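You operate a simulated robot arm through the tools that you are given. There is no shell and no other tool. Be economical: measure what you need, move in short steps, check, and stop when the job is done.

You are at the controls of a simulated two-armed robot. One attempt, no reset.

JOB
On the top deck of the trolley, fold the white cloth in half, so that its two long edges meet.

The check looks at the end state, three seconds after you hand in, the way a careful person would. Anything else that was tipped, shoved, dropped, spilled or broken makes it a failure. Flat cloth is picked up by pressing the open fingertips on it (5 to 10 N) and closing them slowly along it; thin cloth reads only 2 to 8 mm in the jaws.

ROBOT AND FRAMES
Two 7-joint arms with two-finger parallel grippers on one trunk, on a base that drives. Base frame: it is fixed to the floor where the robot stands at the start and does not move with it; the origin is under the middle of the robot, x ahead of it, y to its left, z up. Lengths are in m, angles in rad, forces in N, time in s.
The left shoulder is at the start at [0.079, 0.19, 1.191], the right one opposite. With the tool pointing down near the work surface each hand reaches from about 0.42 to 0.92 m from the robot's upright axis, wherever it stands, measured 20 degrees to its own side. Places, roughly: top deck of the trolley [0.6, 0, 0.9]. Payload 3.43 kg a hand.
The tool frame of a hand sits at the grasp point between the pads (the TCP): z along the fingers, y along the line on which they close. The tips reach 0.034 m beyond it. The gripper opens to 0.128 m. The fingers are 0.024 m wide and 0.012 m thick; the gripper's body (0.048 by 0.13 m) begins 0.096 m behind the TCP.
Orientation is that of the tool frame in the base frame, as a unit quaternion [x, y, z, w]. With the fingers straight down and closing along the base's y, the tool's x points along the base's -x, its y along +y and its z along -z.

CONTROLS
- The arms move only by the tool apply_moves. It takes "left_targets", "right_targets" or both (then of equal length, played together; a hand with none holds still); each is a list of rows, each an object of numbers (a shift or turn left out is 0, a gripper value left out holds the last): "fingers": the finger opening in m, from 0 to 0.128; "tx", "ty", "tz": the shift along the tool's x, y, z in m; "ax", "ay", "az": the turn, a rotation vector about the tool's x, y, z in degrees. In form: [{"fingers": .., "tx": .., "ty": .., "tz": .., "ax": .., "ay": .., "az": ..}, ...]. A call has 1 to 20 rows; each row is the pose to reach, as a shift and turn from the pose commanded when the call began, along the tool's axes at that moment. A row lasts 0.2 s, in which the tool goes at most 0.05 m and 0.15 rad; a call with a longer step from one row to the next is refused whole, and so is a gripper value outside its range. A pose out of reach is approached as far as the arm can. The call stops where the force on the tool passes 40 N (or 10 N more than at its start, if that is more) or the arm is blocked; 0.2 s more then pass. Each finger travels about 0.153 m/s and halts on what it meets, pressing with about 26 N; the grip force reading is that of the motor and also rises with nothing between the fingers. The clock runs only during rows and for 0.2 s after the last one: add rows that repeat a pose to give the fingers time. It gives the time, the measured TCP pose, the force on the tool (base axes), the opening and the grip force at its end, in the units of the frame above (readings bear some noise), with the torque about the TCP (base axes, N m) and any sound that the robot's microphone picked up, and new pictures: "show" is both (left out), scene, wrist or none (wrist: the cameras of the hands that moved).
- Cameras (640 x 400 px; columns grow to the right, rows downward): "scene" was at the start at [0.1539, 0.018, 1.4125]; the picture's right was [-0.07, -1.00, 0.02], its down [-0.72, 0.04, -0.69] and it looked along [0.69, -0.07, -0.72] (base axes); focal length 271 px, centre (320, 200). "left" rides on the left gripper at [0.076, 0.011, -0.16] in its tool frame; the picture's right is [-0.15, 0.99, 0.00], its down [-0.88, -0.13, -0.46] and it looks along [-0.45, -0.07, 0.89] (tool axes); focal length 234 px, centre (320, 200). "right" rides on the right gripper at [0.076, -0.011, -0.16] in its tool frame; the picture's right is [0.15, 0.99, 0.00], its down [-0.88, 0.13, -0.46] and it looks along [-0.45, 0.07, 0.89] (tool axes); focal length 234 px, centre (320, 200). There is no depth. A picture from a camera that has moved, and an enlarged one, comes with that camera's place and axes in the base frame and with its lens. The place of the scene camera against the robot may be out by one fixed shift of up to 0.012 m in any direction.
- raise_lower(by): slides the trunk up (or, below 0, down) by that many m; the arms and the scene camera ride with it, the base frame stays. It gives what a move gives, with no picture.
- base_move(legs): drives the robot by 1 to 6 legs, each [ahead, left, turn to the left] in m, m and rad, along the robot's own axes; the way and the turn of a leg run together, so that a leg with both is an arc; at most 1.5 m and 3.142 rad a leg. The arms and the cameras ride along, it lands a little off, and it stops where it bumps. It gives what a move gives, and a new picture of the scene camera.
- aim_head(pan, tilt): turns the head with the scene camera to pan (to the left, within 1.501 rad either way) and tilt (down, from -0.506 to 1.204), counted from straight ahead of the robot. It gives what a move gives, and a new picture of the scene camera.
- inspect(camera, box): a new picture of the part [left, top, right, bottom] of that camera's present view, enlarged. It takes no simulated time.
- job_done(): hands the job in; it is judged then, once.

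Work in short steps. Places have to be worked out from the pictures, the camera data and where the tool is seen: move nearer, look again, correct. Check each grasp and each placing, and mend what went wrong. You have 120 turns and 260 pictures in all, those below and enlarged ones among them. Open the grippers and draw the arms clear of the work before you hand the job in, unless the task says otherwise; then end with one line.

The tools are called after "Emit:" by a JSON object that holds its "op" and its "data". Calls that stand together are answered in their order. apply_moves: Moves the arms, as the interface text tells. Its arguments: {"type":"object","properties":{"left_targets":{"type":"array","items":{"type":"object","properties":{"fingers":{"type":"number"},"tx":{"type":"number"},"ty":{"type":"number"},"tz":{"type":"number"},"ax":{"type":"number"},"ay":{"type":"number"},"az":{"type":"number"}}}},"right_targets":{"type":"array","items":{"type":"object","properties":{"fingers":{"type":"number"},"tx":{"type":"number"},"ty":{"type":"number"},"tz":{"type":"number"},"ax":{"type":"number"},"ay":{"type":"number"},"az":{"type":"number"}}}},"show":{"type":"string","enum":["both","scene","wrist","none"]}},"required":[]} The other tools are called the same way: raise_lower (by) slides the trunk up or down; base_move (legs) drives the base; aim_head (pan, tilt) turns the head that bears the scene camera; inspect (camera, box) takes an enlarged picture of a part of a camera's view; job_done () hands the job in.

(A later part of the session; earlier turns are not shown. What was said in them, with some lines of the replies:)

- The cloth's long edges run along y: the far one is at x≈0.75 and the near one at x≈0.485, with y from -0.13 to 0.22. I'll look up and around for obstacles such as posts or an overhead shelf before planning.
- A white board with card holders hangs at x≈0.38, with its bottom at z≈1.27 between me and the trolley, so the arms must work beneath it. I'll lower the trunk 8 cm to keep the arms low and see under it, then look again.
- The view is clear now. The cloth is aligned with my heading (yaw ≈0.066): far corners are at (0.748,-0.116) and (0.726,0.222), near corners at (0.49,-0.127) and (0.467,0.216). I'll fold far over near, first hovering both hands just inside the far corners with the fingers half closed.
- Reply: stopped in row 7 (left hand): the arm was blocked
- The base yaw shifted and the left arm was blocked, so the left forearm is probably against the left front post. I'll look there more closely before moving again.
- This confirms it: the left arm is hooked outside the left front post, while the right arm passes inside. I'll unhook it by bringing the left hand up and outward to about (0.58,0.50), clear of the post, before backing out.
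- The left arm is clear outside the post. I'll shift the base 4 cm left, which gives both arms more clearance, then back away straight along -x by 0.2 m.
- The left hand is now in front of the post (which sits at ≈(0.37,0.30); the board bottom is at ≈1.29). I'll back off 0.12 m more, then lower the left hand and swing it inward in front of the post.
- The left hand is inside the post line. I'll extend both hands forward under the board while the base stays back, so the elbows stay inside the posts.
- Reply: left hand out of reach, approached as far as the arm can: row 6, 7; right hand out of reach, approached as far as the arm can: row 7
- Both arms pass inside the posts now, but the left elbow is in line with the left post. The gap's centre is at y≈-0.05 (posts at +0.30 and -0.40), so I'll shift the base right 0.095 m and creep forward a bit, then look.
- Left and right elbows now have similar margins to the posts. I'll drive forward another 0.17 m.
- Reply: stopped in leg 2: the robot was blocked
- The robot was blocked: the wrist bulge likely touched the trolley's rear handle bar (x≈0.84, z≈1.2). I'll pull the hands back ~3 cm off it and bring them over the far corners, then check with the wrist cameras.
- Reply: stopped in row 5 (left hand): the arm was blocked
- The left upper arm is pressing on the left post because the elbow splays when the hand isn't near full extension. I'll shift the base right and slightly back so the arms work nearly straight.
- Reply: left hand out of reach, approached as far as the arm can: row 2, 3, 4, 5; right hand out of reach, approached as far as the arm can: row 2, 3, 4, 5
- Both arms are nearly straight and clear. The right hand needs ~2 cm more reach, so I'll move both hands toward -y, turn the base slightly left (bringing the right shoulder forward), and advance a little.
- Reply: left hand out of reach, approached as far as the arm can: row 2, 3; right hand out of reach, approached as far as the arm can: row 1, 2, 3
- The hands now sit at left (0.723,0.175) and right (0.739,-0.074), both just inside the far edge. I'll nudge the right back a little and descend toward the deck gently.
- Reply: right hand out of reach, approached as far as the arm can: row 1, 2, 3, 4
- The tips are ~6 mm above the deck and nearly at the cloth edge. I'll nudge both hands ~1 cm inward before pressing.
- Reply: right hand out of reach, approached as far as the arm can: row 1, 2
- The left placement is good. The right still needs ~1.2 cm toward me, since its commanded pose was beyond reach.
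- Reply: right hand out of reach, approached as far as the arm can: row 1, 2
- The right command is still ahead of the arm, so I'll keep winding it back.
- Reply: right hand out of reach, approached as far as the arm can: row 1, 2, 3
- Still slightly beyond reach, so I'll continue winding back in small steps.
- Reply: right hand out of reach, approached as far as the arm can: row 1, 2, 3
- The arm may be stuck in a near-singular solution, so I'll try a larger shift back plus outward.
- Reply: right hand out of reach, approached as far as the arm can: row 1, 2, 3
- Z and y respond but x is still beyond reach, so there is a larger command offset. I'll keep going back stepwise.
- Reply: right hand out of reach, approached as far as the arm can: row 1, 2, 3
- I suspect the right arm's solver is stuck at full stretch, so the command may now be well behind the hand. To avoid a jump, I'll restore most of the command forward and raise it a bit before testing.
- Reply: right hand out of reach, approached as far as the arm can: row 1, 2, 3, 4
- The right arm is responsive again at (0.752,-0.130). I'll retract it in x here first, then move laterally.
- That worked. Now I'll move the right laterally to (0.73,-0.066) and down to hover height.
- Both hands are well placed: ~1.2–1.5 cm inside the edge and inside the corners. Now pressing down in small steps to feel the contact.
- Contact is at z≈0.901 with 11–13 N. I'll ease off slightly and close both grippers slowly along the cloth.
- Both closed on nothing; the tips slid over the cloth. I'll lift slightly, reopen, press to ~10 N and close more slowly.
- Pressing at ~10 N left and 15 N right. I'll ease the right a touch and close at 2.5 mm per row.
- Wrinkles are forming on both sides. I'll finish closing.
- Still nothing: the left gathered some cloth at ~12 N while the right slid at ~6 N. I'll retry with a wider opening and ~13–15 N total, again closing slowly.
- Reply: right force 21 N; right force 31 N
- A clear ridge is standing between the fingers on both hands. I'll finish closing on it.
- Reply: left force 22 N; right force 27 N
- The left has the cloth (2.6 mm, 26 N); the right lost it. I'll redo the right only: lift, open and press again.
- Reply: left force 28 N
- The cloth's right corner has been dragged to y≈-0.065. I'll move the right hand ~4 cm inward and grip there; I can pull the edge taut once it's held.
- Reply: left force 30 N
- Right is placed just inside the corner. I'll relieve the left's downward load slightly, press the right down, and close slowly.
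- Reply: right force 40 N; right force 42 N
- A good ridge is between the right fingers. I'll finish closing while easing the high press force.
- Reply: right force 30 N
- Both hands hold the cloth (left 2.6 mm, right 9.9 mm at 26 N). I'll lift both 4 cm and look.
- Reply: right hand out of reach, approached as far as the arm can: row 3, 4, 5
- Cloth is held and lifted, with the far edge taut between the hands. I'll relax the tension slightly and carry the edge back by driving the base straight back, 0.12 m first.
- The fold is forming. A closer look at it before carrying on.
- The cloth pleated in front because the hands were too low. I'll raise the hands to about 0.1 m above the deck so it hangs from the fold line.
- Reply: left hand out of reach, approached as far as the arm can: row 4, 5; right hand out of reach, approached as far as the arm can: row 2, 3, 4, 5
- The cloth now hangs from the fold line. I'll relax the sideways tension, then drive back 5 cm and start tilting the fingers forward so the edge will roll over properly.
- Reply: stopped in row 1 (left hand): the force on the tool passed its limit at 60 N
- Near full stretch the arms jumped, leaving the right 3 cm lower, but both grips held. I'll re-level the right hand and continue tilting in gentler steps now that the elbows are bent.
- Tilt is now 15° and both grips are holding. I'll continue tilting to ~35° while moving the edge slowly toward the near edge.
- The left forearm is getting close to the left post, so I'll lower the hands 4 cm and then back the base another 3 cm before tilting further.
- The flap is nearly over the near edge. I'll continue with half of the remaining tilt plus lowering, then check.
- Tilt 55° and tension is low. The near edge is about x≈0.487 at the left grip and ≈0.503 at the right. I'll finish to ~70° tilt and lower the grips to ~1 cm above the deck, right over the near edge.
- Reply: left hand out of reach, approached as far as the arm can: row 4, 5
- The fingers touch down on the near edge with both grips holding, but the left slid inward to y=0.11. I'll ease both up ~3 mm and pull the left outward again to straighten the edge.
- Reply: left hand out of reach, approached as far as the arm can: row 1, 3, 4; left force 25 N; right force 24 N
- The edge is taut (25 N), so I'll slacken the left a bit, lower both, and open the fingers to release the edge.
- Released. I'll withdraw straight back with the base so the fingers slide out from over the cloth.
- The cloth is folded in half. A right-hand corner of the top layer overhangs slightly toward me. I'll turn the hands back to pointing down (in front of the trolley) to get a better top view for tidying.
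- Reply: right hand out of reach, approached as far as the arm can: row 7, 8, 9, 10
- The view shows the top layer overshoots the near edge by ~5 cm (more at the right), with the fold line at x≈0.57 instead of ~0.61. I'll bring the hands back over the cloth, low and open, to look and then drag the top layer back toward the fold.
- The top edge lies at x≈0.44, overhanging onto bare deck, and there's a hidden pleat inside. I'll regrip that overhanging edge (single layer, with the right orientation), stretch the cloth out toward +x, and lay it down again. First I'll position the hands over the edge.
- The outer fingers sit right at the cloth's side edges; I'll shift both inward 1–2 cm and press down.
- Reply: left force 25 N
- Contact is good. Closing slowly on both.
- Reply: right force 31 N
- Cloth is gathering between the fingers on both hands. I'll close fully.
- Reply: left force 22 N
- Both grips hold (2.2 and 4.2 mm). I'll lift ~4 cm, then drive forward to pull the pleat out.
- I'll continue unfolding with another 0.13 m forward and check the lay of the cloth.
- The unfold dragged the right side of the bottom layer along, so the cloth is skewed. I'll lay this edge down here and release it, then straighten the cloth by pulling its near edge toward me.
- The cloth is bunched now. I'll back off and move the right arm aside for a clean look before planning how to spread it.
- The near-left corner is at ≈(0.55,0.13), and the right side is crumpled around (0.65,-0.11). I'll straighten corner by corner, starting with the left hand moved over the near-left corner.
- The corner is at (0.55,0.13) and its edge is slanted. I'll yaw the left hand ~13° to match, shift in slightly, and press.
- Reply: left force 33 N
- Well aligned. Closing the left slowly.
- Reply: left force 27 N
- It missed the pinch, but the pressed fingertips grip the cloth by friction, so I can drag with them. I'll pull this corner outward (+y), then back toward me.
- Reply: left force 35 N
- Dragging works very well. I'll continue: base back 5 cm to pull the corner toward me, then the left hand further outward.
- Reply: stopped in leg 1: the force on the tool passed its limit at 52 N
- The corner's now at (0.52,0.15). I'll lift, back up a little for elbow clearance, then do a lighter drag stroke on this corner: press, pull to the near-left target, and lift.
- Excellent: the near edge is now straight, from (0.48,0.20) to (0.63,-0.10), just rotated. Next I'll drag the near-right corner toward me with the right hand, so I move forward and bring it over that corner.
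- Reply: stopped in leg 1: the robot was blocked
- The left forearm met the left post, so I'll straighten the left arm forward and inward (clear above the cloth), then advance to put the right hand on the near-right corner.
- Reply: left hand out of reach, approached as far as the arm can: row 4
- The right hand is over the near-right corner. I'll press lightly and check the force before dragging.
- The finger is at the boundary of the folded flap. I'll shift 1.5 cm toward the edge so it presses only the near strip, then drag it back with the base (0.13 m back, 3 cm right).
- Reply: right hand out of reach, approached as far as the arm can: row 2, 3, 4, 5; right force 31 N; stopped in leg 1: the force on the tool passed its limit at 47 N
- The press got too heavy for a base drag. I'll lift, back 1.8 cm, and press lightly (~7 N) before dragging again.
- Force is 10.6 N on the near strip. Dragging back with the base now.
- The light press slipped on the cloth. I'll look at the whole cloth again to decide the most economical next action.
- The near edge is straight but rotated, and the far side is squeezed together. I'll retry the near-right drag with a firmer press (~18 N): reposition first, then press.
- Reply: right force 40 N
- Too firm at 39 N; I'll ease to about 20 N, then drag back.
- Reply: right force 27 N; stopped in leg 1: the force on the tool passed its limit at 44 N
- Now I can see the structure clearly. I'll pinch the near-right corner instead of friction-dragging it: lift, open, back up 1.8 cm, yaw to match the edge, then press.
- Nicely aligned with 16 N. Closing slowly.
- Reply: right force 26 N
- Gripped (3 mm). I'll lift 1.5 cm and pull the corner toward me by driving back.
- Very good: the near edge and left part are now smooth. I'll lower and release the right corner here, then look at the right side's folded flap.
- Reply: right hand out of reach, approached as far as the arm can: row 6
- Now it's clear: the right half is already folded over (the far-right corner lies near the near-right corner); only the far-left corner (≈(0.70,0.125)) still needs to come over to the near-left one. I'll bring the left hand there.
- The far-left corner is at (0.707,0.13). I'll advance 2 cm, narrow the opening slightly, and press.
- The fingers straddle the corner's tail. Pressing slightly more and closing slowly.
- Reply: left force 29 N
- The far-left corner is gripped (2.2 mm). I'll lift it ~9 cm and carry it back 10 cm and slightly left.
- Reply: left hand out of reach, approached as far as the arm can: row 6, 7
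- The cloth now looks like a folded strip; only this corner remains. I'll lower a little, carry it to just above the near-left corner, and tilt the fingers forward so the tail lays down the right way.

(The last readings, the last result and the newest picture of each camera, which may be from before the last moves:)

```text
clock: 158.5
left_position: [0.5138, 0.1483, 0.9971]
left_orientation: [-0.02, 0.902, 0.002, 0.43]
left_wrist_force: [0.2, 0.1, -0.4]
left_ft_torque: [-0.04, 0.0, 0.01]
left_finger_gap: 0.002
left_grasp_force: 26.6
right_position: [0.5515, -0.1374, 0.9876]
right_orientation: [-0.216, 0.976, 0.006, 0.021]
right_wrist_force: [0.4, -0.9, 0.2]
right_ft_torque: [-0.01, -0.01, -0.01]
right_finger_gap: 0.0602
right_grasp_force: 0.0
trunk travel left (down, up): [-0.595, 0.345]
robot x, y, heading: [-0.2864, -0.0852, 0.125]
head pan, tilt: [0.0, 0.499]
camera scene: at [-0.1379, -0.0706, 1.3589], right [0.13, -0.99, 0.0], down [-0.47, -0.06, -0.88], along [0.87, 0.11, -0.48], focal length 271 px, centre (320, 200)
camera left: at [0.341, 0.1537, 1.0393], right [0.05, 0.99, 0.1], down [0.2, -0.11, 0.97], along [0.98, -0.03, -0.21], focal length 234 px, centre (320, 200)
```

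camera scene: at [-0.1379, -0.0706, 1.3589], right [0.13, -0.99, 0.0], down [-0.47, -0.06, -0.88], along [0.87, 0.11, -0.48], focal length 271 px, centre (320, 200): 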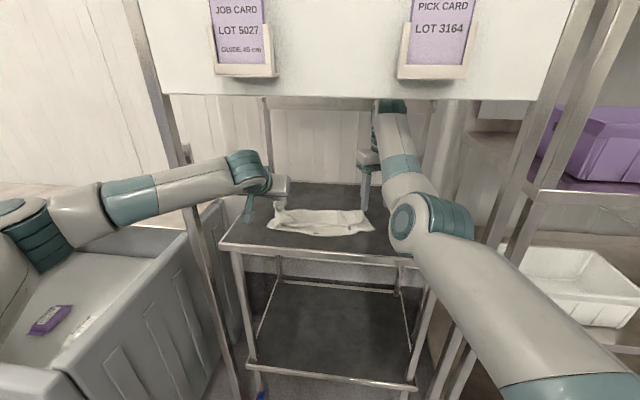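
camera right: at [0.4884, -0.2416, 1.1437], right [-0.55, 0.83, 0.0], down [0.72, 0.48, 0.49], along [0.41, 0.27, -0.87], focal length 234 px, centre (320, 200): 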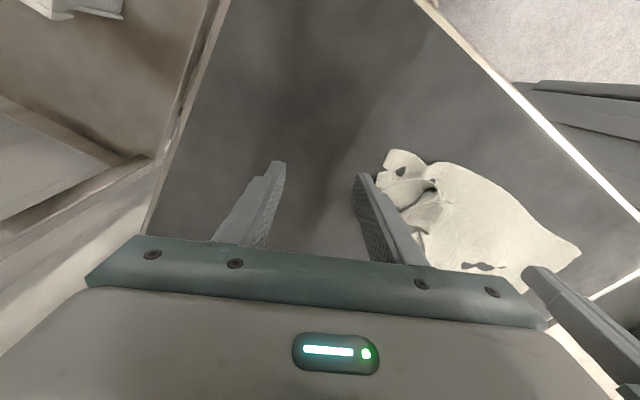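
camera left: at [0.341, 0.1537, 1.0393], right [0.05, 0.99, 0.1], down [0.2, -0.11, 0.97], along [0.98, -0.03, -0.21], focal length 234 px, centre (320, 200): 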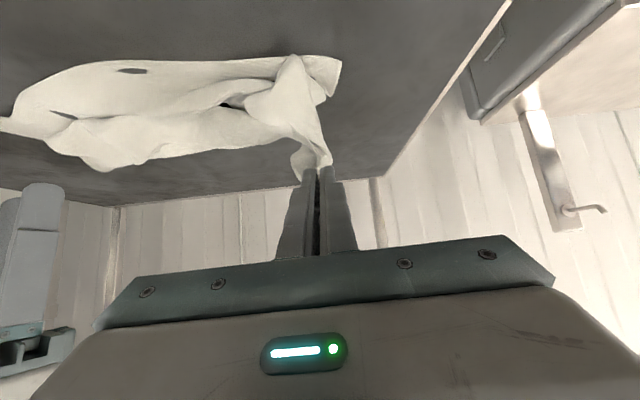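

Smooth, and the corner hangs correctly. Now I'll lower it onto the near-left corner with a bit more tilt, release, and withdraw backward.

Emit:
{"op": "apply_moves", "data": {"left_targets": [{"tx": 0.01, "ty": 0.001, "tz": 0.002, "ay": -3}, {"tx": 0.02, "ty": 0.002, "tz": 0.004, "ay": -6}, {"tx": 0.03, "ty": 0.004, "tz": 0.006, "ay": -9}, {"tx": 0.04, "ty": 0.005, "tz": 0.008, "ay": -12}, {"tx": 0.05, "ty": 0.006, "tz": 0.01, "ay": -14}, {"tx": 0.06, "ty": 0.008, "tz": 0.012, "ay": -16}, {"tx": 0.07, "ty": 0.009, "tz": 0.014, "ay": -18}, {"tx": 0.079, "ty": 0.01, "tz": 0.016, "ay": -20}, {"tx": 0.079, "ty": 0.01, "tz": 0.016, "ay": -20}, {"tx": 0.079, "ty": 0.01, "tz": 0.016, "ay": -20, "fingers": 0.02}, {"tx": 0.079, "ty": 0.01, "tz": 0.016, "ay": -20, "fingers": 0.05}, {"tx": 0.079, "ty": 0.01, "tz": 0.016, "ay": -20, "fingers": 0.05}, {"tx": 0.085, "ty": 0.01, "tz": -0.003, "ay": -20}, {"tx": 0.095, "ty": 0.01, "tz": -0.033, "ay": -20}, {"tx": 0.105, "ty": 0.01, "tz": -0.065, "ay": -20}, {"tx": 0.115, "ty": 0.01, "tz": -0.1, "ay": -20}], "show": "none"}}

Emit:
{"op": "inspect", "data": {"camera": "scene", "box": [240, 180, 400, 280]}}

```text
clock: 161.9
left_position: [0.3638, 0.1324, 0.9895]
left_orientation: [-0.027, 0.818, 0.012, 0.575]
left_wrist_force: [0.4, 0.4, 3.0]
left_ft_torque: [-0.04, 0.46, -0.08]
left_finger_gap: 0.0501
left_grasp_force: 0.0
left hand out of reach, approached as far as the arm can: row 7, 8, 9, 10, 11, 12, 13, 14, 15, 16
right_position: [0.5508, -0.1354, 0.9886]
right_orientation: [-0.217, 0.976, 0.005, 0.021]
right_wrist_force: [0.3, 1.5, -0.5]
right_ft_torque: [-0.08, 0.01, 0.01]
right_finger_gap: 0.0603
right_grasp_force: 0.0
trunk travel left (down, up): [-0.595, 0.345]
robot x, y, heading: [-0.2865, -0.082, 0.128]
head pan, tilt: [0.0, 0.499]
```

```text
4.00 times, centred on (320, 230) of scene
camera zoom: at [-0.1384, -0.0687, 1.3592], right [0.13, -0.99, 0.0], down [-0.47, -0.06, -0.88], along [0.87, 0.11, -0.48], focal length 1084 px, centre (320, 80)
```

zoom: 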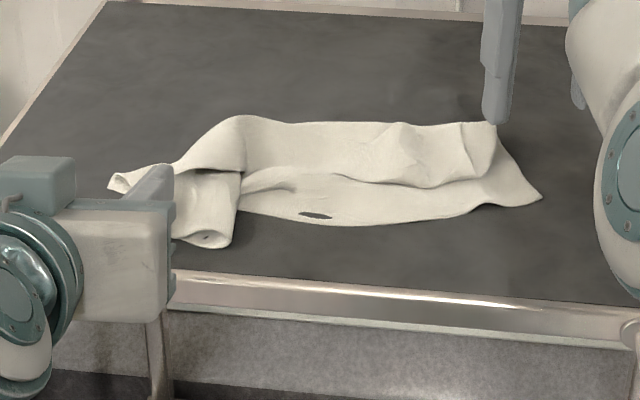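

The left end may be partly snagged on the fingers. A look through the left camera.

Emit:
{"op": "inspect", "data": {"camera": "left", "box": [0, 0, 640, 400]}}

Emit:
{"op": "inspect", "data": {"camera": "right", "box": [0, 0, 640, 400]}}

```text
1.00 times, centred on (320, 200) of left (not enlarged: the box is as wide or as high as the picture)
camera zoom: at [0.1853, 0.1323, 0.9731], right [-0.01, 0.99, 0.13], down [-0.12, -0.13, 0.98], along [0.99, -0.01, 0.12], focal length 234 px, centre (320, 200)
```

zoom: 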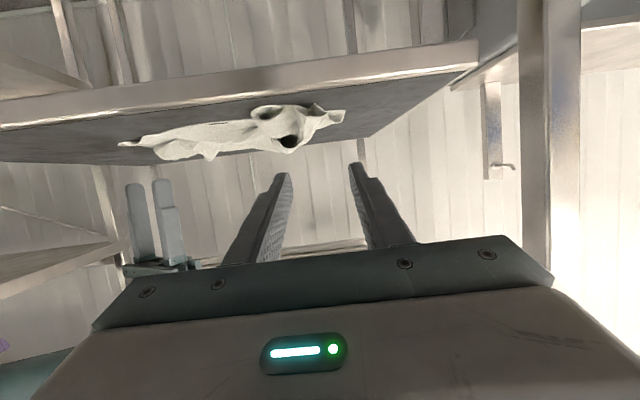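

```text
1.00 times, centred on (320, 200) of right (not enlarged: the box is as wide or as high as the picture)
camera zoom: at [0.4821, -0.1797, 1.1451], right [-0.55, 0.83, -0.01], down [0.72, 0.48, 0.49], along [0.41, 0.27, -0.87], focal length 234 px, centre (320, 200)
```

zoom: 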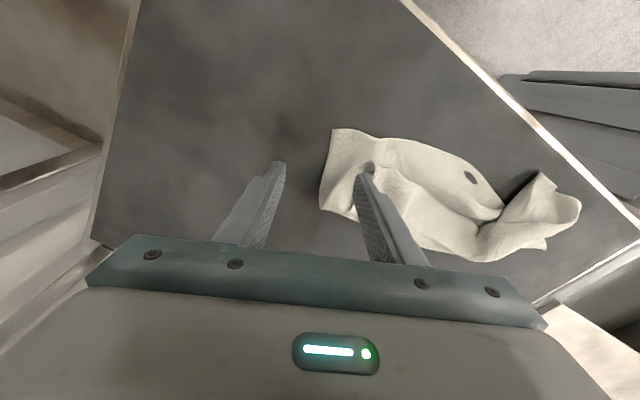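

The hand is free. The left part of the top layer overshoots ~4 cm toward me and is ~5 cm too far right. I'll return the left hand to pointing down with closed fingers and hover it over that flap to push it into place.

Emit:
{"op": "apply_moves", "data": {"left_targets": [{"tx": 0.01, "tz": 0.004, "ay": 8, "fingers": 0.02}, {"tx": 0.02, "tz": 0.008, "ay": 16, "fingers": 0.0}, {"tx": 0.033, "tz": 0.012, "ay": 24}, {"tx": 0.033, "tz": 0.012, "ay": 32}, {"tx": 0.033, "tz": 0.012, "ay": 40}, {"tx": 0.033, "tz": 0.012, "ay": 48}, {"tx": 0.033, "tz": 0.012, "ay": 56}, {"tx": 0.033, "tz": 0.012, "ay": 64}, {"tx": 0.033, "tz": 0.012, "ay": 70}, {"tx": 0.02, "ty": -0.008, "tz": 0.047, "ay": 70}, {"tx": 0.008, "ty": -0.015, "tz": 0.082, "ay": 70}, {"tx": -0.004, "ty": -0.022, "tz": 0.114, "ay": 70}], "show": "wrist"}}

```text
clock: 164.5
left_position: [0.478, 0.1132, 0.9565]
left_orientation: [-0.019, 1.0, -0.006, 0.008]
left_wrist_force: [-0.2, 0.2, 0.7]
left_ft_torque: [0.0, 0.02, -0.02]
left_finger_gap: 0.0
left_grasp_force: 25.9
right_position: [0.5533, -0.139, 0.9877]
right_orientation: [-0.217, 0.976, 0.006, 0.021]
right_wrist_force: [-0.6, -1.2, -0.8]
right_ft_torque: [0.02, 0.0, 0.0]
right_finger_gap: 0.0601
right_grasp_force: 0.0
trunk travel left (down, up): [-0.595, 0.345]
robot x, y, heading: [-0.2857, -0.0785, 0.126]
head pan, tilt: [0.0, 0.499]
camera left: at [0.3987, 0.1229, 1.1157], right [0.11, 0.99, -0.01], down [0.88, -0.09, 0.47], along [0.47, -0.06, -0.88], focal length 234 px, centre (320, 200)
```

left: 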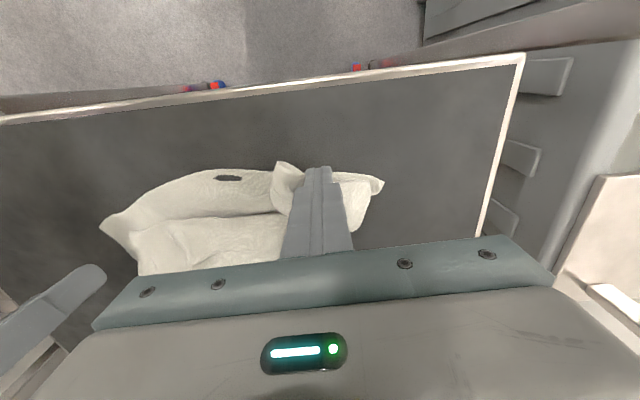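

The flap is a bunched tail at y≈0.08–0.11 that needs to be spread left toward (0.49,0.17). I'll press on it and drag it +y about 7 cm.

Emit:
{"op": "apply_moves", "data": {"left_targets": [{"tx": -0.006, "ty": -0.012}, {"tx": -0.006, "ty": -0.012, "tz": 0.012}, {"tx": -0.006, "ty": -0.012, "tz": 0.02}, {"tx": -0.006, "ty": -0.012, "tz": 0.024}, {"tx": -0.006, "ty": -0.012, "tz": 0.024}, {"tx": -0.007, "ty": -0.004, "tz": 0.024}, {"tx": -0.008, "ty": 0.004, "tz": 0.024}, {"tx": -0.009, "ty": 0.012, "tz": 0.024}, {"tx": -0.01, "ty": 0.02, "tz": 0.024}, {"tx": -0.011, "ty": 0.028, "tz": 0.024}, {"tx": -0.012, "ty": 0.036, "tz": 0.024}, {"tx": -0.012, "ty": 0.044, "tz": 0.024}, {"tx": -0.012, "ty": 0.052, "tz": 0.024}, {"tx": -0.012, "ty": 0.052, "tz": 0.01}, {"tx": -0.012, "ty": 0.052, "tz": -0.005}], "show": "wrist"}}

```text
clock: 167.7
left_position: [0.4849, 0.1672, 0.9604]
left_orientation: [-0.021, 1.0, -0.006, 0.008]
left_wrist_force: [0.1, -0.1, -0.1]
left_ft_torque: [0.01, 0.01, 0.02]
left_finger_gap: 0.0
left_grasp_force: 26.4
right_position: [0.5508, -0.1383, 0.9879]
right_orientation: [-0.217, 0.976, 0.005, 0.021]
right_wrist_force: [-0.4, 0.2, 0.3]
right_ft_torque: [0.03, -0.01, 0.0]
right_finger_gap: 0.0602
right_grasp_force: 0.0
trunk travel left (down, up): [-0.595, 0.345]
robot x, y, heading: [-0.282, -0.086, 0.131]
head pan, tilt: [0.0, 0.499]
camera left: at [0.4045, 0.1772, 1.1192], right [0.11, 0.99, -0.01], down [0.88, -0.09, 0.47], along [0.47, -0.06, -0.88], focal length 234 px, centre (320, 200)
```

left: 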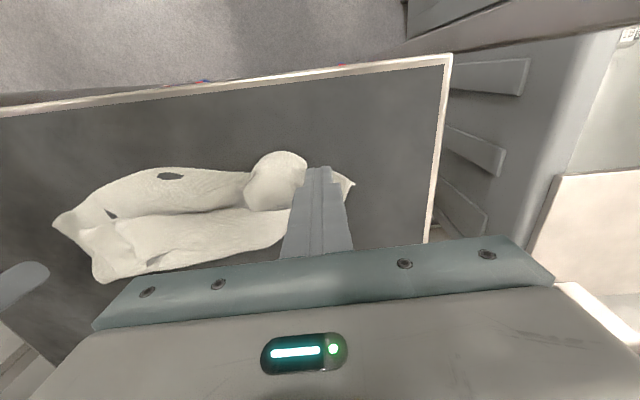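

That moved it ~5 cm left. One more stroke: press on the flap and drag another 5 cm left with a little push away from me.

Emit:
{"op": "apply_moves", "data": {"left_targets": [{"ty": -0.02}, {"tx": 0.006, "ty": -0.038}, {"tx": 0.006, "ty": -0.038, "tz": 0.015}, {"tx": 0.006, "ty": -0.038, "tz": 0.024}, {"tx": 0.006, "ty": -0.038, "tz": 0.0285}, {"tx": 0.006, "ty": -0.038, "tz": 0.0285}, {"tx": 0.003, "ty": -0.03, "tz": 0.0285}, {"tx": 0.0, "ty": -0.022, "tz": 0.0285}, {"tx": -0.003, "ty": -0.014, "tz": 0.0285}, {"tx": -0.006, "ty": -0.006, "tz": 0.0285}, {"tx": -0.009, "ty": 0.002, "tz": 0.0285}, {"tx": -0.012, "ty": 0.01, "tz": 0.0285}, {"tx": -0.012, "ty": 0.016, "tz": 0.0285}, {"tx": -0.012, "ty": 0.016, "tz": 0.01}, {"tx": -0.012, "ty": 0.016, "tz": -0.01}, {"tx": 0.02, "ty": 0.016, "tz": -0.01}, {"tx": 0.06, "ty": 0.016, "tz": -0.01}, {"tx": 0.1, "ty": 0.016, "tz": -0.01}], "show": "none"}}

Emit:
{"op": "inspect", "data": {"camera": "scene", "box": [240, 170, 400, 270]}}

Emit:
{"op": "inspect", "data": {"camera": "right", "box": [240, 80, 640, 330]}}

```text
clock: 171.5
left_position: [0.3818, 0.1787, 0.9689]
left_orientation: [-0.019, 1.0, -0.007, 0.009]
left_wrist_force: [-0.7, -0.3, 1.0]
left_ft_torque: [0.0, -0.05, 0.0]
left_finger_gap: 0.0003
left_grasp_force: 25.9
right_position: [0.5499, -0.1379, 0.9865]
right_orientation: [-0.217, 0.976, 0.006, 0.022]
right_wrist_force: [-0.3, 0.3, -0.5]
right_ft_torque: [-0.02, 0.01, -0.03]
right_finger_gap: 0.06
right_grasp_force: 0.0
trunk travel left (down, up): [-0.595, 0.345]
robot x, y, heading: [-0.2843, -0.0844, 0.127]
head pan, tilt: [0.0, 0.499]
```

```text
4.00 times, centred on (320, 220) of scene
camera zoom: at [-0.1388, -0.0703, 1.359], right [0.13, -0.99, 0.0], down [-0.47, -0.06, -0.88], along [0.87, 0.11, -0.48], focal length 1084 px, centre (320, 120)
```

zoom: 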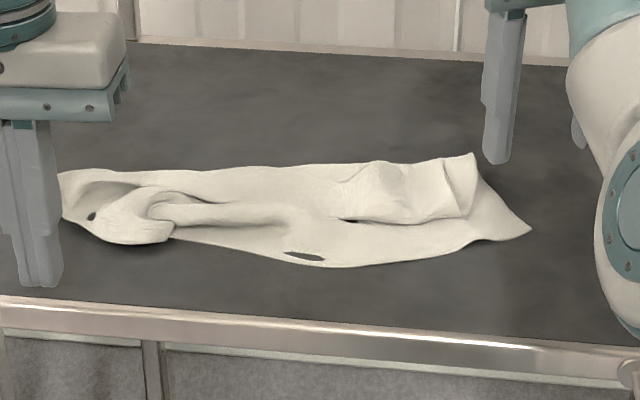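

```text
1.60 times, centred on (440, 205) of right
camera zoom: at [0.4816, -0.1821, 1.1454], right [-0.55, 0.84, -0.01], down [0.72, 0.48, 0.5], along [0.42, 0.27, -0.87], focal length 375 px, centre (128, 192)
```

zoom: 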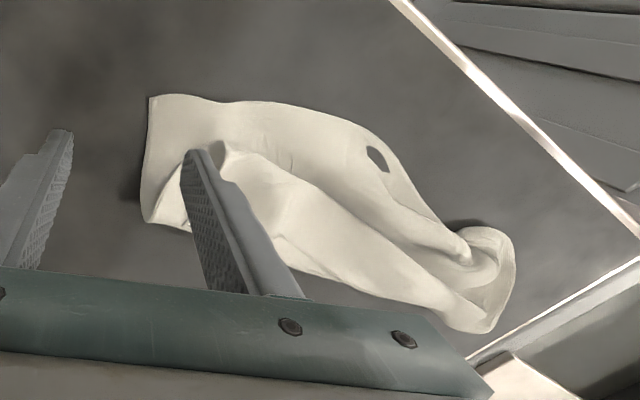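

It now reads as a half-fold: the left end matches, but in the middle and right the top edge lies ~5–6 cm short of the near edge. I'll use the left hand to press the top layer mid-span and draw it toward me.

Emit:
{"op": "base_move", "data": {"legs": [[0.04, -0.005, 0.0]]}}

Emit:
{"op": "apply_moves", "data": {"left_targets": [{"tx": -0.01, "ty": -0.03, "tz": -0.005}, {"tx": -0.035, "ty": -0.065, "tz": -0.005}, {"tx": -0.065, "ty": -0.1, "tz": -0.005}, {"tx": -0.095, "ty": -0.135, "tz": -0.005}, {"tx": -0.115, "ty": -0.16, "tz": 0.0}, {"tx": -0.115, "ty": -0.16, "tz": 0.015}, {"tx": -0.115, "ty": -0.16, "tz": 0.027}, {"tx": -0.115, "ty": -0.16, "tz": 0.036}, {"tx": -0.115, "ty": -0.16, "tz": 0.036}, {"tx": -0.107, "ty": -0.16, "tz": 0.036}, {"tx": -0.099, "ty": -0.16, "tz": 0.036}, {"tx": -0.091, "ty": -0.16, "tz": 0.036}, {"tx": -0.083, "ty": -0.16, "tz": 0.036}, {"tx": -0.075, "ty": -0.16, "tz": 0.036}, {"tx": -0.067, "ty": -0.16, "tz": 0.036}, {"tx": -0.06, "ty": -0.16, "tz": 0.036}, {"tx": -0.06, "ty": -0.16, "tz": 0.015}, {"tx": -0.06, "ty": -0.16, "tz": -0.005}], "right_targets": [{"ty": -0.03}, {"ty": -0.06}, {"ty": -0.06}, {"ty": -0.06}, {"ty": -0.06}, {"ty": -0.06}, {"ty": -0.06}, {"ty": -0.06}, {"ty": -0.06}, {"ty": -0.06}, {"ty": -0.06}, {"ty": -0.06}, {"ty": -0.06}, {"ty": -0.06}, {"ty": -0.06}, {"ty": -0.06}, {"ty": -0.06}, {"ty": -0.06}], "show": "wrist"}}

```text
clock: 172.4
left_position: [0.42, 0.1807, 0.9699]
left_orientation: [-0.02, 1.0, -0.007, 0.009]
left_wrist_force: [0.4, 0.3, -0.5]
left_ft_torque: [-0.02, -0.01, -0.01]
left_finger_gap: 0.0
left_grasp_force: 26.3
right_position: [0.5918, -0.1366, 0.9891]
right_orientation: [-0.216, 0.976, 0.006, 0.022]
right_wrist_force: [0.1, -0.7, -1.3]
right_ft_torque: [-0.01, 0.03, -0.02]
right_finger_gap: 0.0602
right_grasp_force: 0.0
trunk travel left (down, up): [-0.595, 0.345]
robot x, y, heading: [-0.243, -0.0802, 0.129]
head pan, tilt: [0.0, 0.499]
camera scene: at [-0.0993, -0.0708, 1.3592], right [0.13, -0.99, 0.0], down [-0.47, -0.06, -0.88], along [0.87, 0.11, -0.48], focal length 271 px, centre (320, 200)
```

scene: 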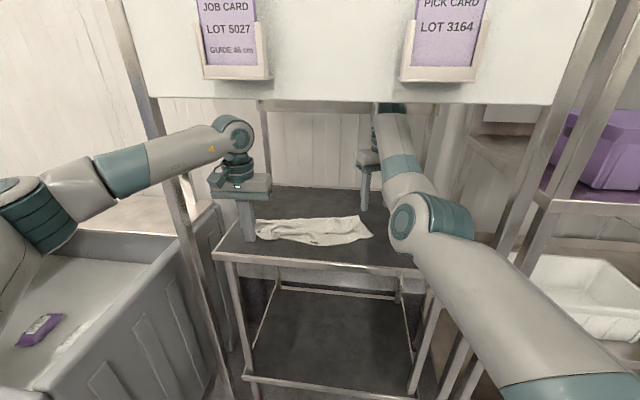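

```text
clock: 176.2
left_position: [0.4874, 0.0236, 0.9777]
left_orientation: [-0.019, 1.0, -0.006, 0.007]
left_wrist_force: [-1.1, 0.0, 0.0]
left_ft_torque: [-0.01, -0.03, 0.0]
left_finger_gap: 0.0
left_grasp_force: 26.1
right_position: [0.6151, -0.1927, 0.9876]
right_orientation: [-0.216, 0.976, 0.006, 0.022]
right_wrist_force: [0.9, 0.5, -0.2]
right_ft_torque: [-0.01, 0.03, -0.01]
right_finger_gap: 0.06
right_grasp_force: 0.0
trunk travel left (down, up): [-0.595, 0.345]
robot x, y, heading: [-0.2449, -0.0822, 0.129]
head pan, tilt: [0.0, 0.499]
camera right: at [0.5457, -0.237, 1.146], right [-0.55, 0.83, 0.0], down [0.72, 0.48, 0.5], along [0.42, 0.27, -0.87], focal length 234 px, centre (320, 200)
camera left: at [0.4076, 0.0323, 1.1358], right [0.11, 0.99, -0.01], down [0.88, -0.09, 0.47], along [0.47, -0.06, -0.88], focal length 234 px, centre (320, 200)
```

right: 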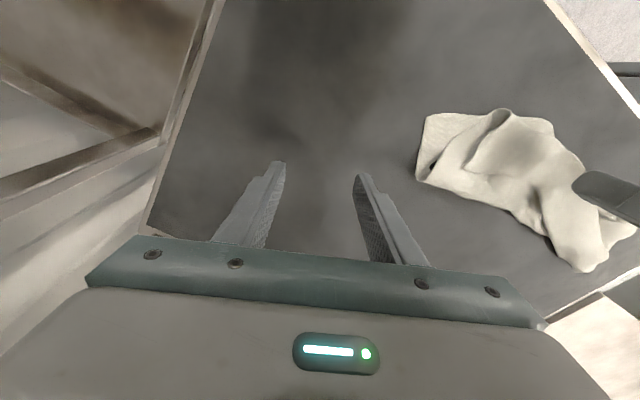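
left: 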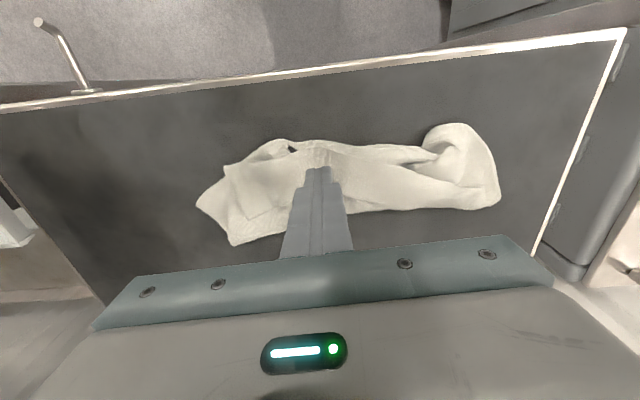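

The middle is now matched. One more gentle stroke at the right end: draw the top corner ~4 cm right toward the near-right corner, with the right hand moved out of the way.

Emit:
{"op": "apply_moves", "data": {"left_targets": [{"tx": -0.01, "ty": -0.0}, {"tx": -0.025, "ty": -0.03}, {"tx": -0.03, "ty": -0.06}, {"tx": -0.03, "ty": -0.08}, {"tx": -0.03, "ty": -0.08, "tz": 0.015}, {"tx": -0.03, "ty": -0.08, "tz": 0.03}, {"tx": -0.03, "ty": -0.08, "tz": 0.04}, {"tx": -0.03, "ty": -0.08, "tz": 0.043}, {"tx": -0.03, "ty": -0.088, "tz": 0.043}, {"tx": -0.028, "ty": -0.096, "tz": 0.043}, {"tx": -0.026, "ty": -0.104, "tz": 0.043}, {"tx": -0.026, "ty": -0.112, "tz": 0.043}, {"tx": -0.026, "ty": -0.118, "tz": 0.043}, {"tx": -0.026, "ty": -0.118, "tz": 0.02}, {"tx": -0.026, "ty": -0.118, "tz": -0.005}], "right_targets": [{"ty": -0.03}, {"ty": -0.06}, {"ty": -0.06}, {"ty": -0.06}, {"ty": -0.06}, {"ty": -0.06}, {"ty": -0.06}, {"ty": -0.06}, {"ty": -0.06}, {"ty": -0.06}, {"ty": -0.06}, {"ty": -0.06}, {"ty": -0.06}, {"ty": -0.06}, {"ty": -0.06}], "show": "wrist"}}

```text
clock: 179.4
left_position: [0.5134, -0.0931, 0.9832]
left_orientation: [-0.02, 1.0, -0.008, 0.008]
left_wrist_force: [1.4, 0.2, -0.3]
left_ft_torque: [0.01, -0.01, 0.0]
left_finger_gap: 0.0
left_grasp_force: 25.9
left hand out of reach, approached as far as the arm can: row 15
right_position: [0.6227, -0.2423, 0.986]
right_orientation: [-0.216, 0.976, 0.006, 0.022]
right_wrist_force: [-0.6, 0.4, -0.4]
right_ft_torque: [-0.03, 0.02, -0.01]
right_finger_gap: 0.0599
right_grasp_force: 0.0
right hand out of reach, approached as far as the arm can: row 1, 2, 3, 4, 5, 6, 7, 8, 9, 10, 11, 12, 13, 14, 15
trunk travel left (down, up): [-0.595, 0.345]
robot x, y, heading: [-0.245, -0.0819, 0.131]
head pan, tilt: [0.0, 0.499]
camera right: at [0.5527, -0.2884, 1.1424], right [-0.55, 0.83, -0.01], down [0.72, 0.48, 0.5], along [0.42, 0.27, -0.87], focal length 234 px, centre (320, 200)
camera left: at [0.4343, -0.0834, 1.1413], right [0.11, 0.99, -0.01], down [0.88, -0.09, 0.47], along [0.47, -0.06, -0.88], focal length 234 px, centre (320, 200)
```

right: 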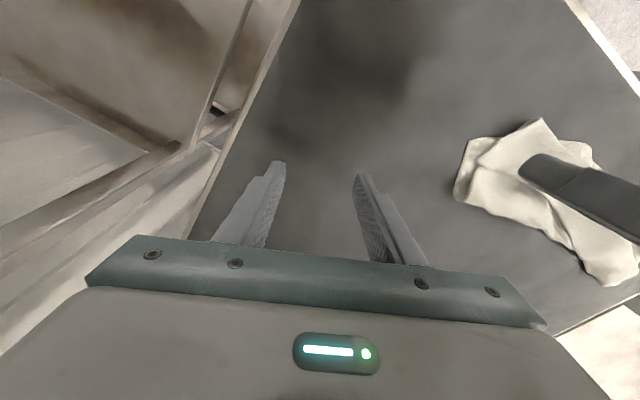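
left: 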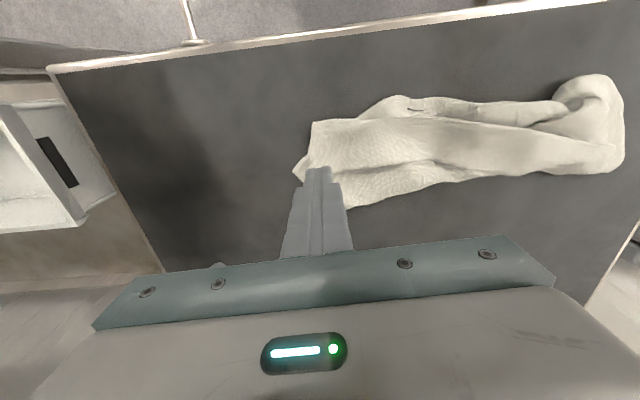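

The top layer now covers the bottom with the edges roughly together along the near side. I'll open the grippers, lower the wrists slightly for board clearance, and back straight out.

Emit:
{"op": "apply_moves", "data": {"left_targets": [{"fingers": 0.03}, {"fingers": 0.05, "tz": 0.004}], "right_targets": [{"tz": 0.01}, {"tz": 0.015}], "show": "none"}}

Emit:
{"op": "base_move", "data": {"legs": [[-0.22, 0.029, 0.0]]}}

Emit:
{"op": "inspect", "data": {"camera": "scene", "box": [230, 150, 430, 275]}}

```text
clock: 180.0
left_position: [0.5151, -0.0929, 0.9778]
left_orientation: [-0.02, 1.0, -0.007, 0.008]
left_wrist_force: [0.5, 0.0, 0.2]
left_ft_torque: [-0.02, -0.01, 0.01]
left_finger_gap: 0.0499
left_grasp_force: 0.1
right_position: [0.6231, -0.2429, 0.9693]
right_orientation: [-0.218, 0.976, 0.006, 0.021]
right_wrist_force: [-0.4, -0.1, 0.1]
right_ft_torque: [-0.04, 0.04, 0.0]
right_finger_gap: 0.0602
right_grasp_force: 0.1
trunk travel left (down, up): [-0.595, 0.345]
robot x, y, heading: [-0.2442, -0.0854, 0.129]
head pan, tilt: [0.0, 0.499]
```

```text
clock: 181.7
left_position: [0.2977, -0.0927, 0.9783]
left_orientation: [-0.019, 1.0, -0.007, 0.008]
left_wrist_force: [0.0, 0.0, 0.1]
left_ft_torque: [-0.01, -0.04, -0.01]
left_finger_gap: 0.0502
left_grasp_force: 0.1
right_position: [0.4066, -0.2447, 0.9686]
right_orientation: [-0.216, 0.976, 0.005, 0.022]
right_wrist_force: [0.3, -0.5, -0.3]
right_ft_torque: [0.0, -0.01, 0.02]
right_finger_gap: 0.0598
right_grasp_force: 0.1
trunk travel left (down, up): [-0.595, 0.345]
robot x, y, heading: [-0.4639, -0.0833, 0.128]
head pan, tilt: [0.0, 0.499]
camera scene: at [-0.3158, -0.0699, 1.3588], right [0.13, -0.99, 0.0], down [-0.47, -0.06, -0.88], along [0.87, 0.11, -0.48], focal length 271 px, centre (320, 200)
```

scene: 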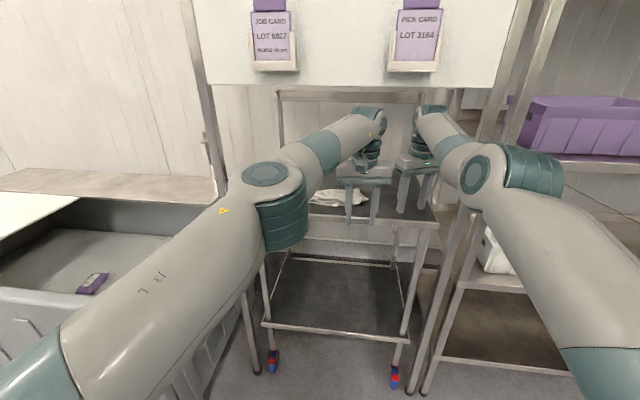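

```text
3.20 times, centred on (330, 212) of scene
camera zoom: at [-0.3158, -0.0699, 1.3588], right [0.13, -0.99, 0.0], down [-0.47, -0.06, -0.88], along [0.87, 0.11, -0.48], focal length 868 px, centre (288, 160)
```

zoom: 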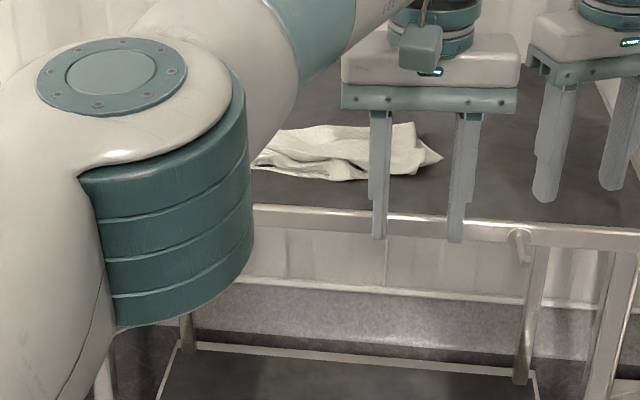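

The cloth lies folded on the deck, the cards and other items look undisturbed, and the hands are clear. I'll back a little further away and hand in.

Emit:
{"op": "base_move", "data": {"legs": [[-0.15, 0.02, 0.0]]}}

Emit:
{"op": "job_done", "data": {}}

```text
clock: 183.1
left_position: [0.1433, -0.0917, 0.9786]
left_orientation: [-0.019, 1.0, -0.007, 0.008]
left_wrist_force: [-0.2, -0.4, 0.1]
left_ft_torque: [-0.01, -0.02, -0.02]
left_finger_gap: 0.0498
left_grasp_force: 0.0
right_position: [0.2515, -0.2424, 0.9689]
right_orientation: [-0.217, 0.976, 0.005, 0.021]
right_wrist_force: [-0.2, -0.2, -0.4]
right_ft_torque: [-0.02, -0.01, 0.01]
right_finger_gap: 0.0601
right_grasp_force: 0.2
trunk travel left (down, up): [-0.595, 0.345]
robot x, y, heading: [-0.6151, -0.0805, 0.124]
head pan, tilt: [0.0, 0.499]
camera scene: at [-0.4697, -0.0696, 1.3588], right [0.13, -0.99, 0.0], down [-0.48, -0.06, -0.88], along [0.87, 0.11, -0.48], focal length 271 px, centre (320, 200)
```

scene: 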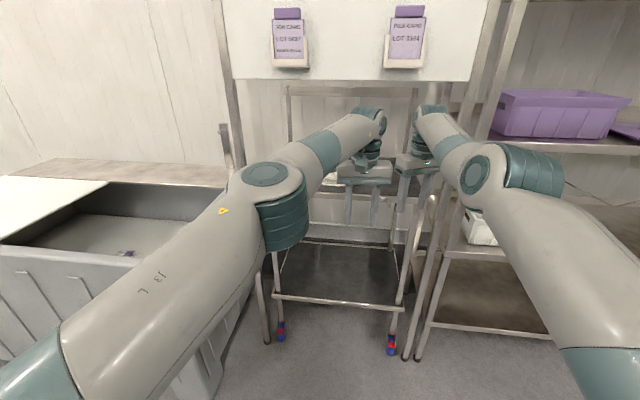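

```text
The job is handed in.
```

I handed in the white cloth folded roughly in half on the trolley's top deck, but it is rumpled, its left end is rolled, and the long edges meet only approximately. My arms bumped the left front post and what was probably the trolley's rear handle bar; the trolley may have moved about a centimetre, and I saw nothing tipped or dropped.
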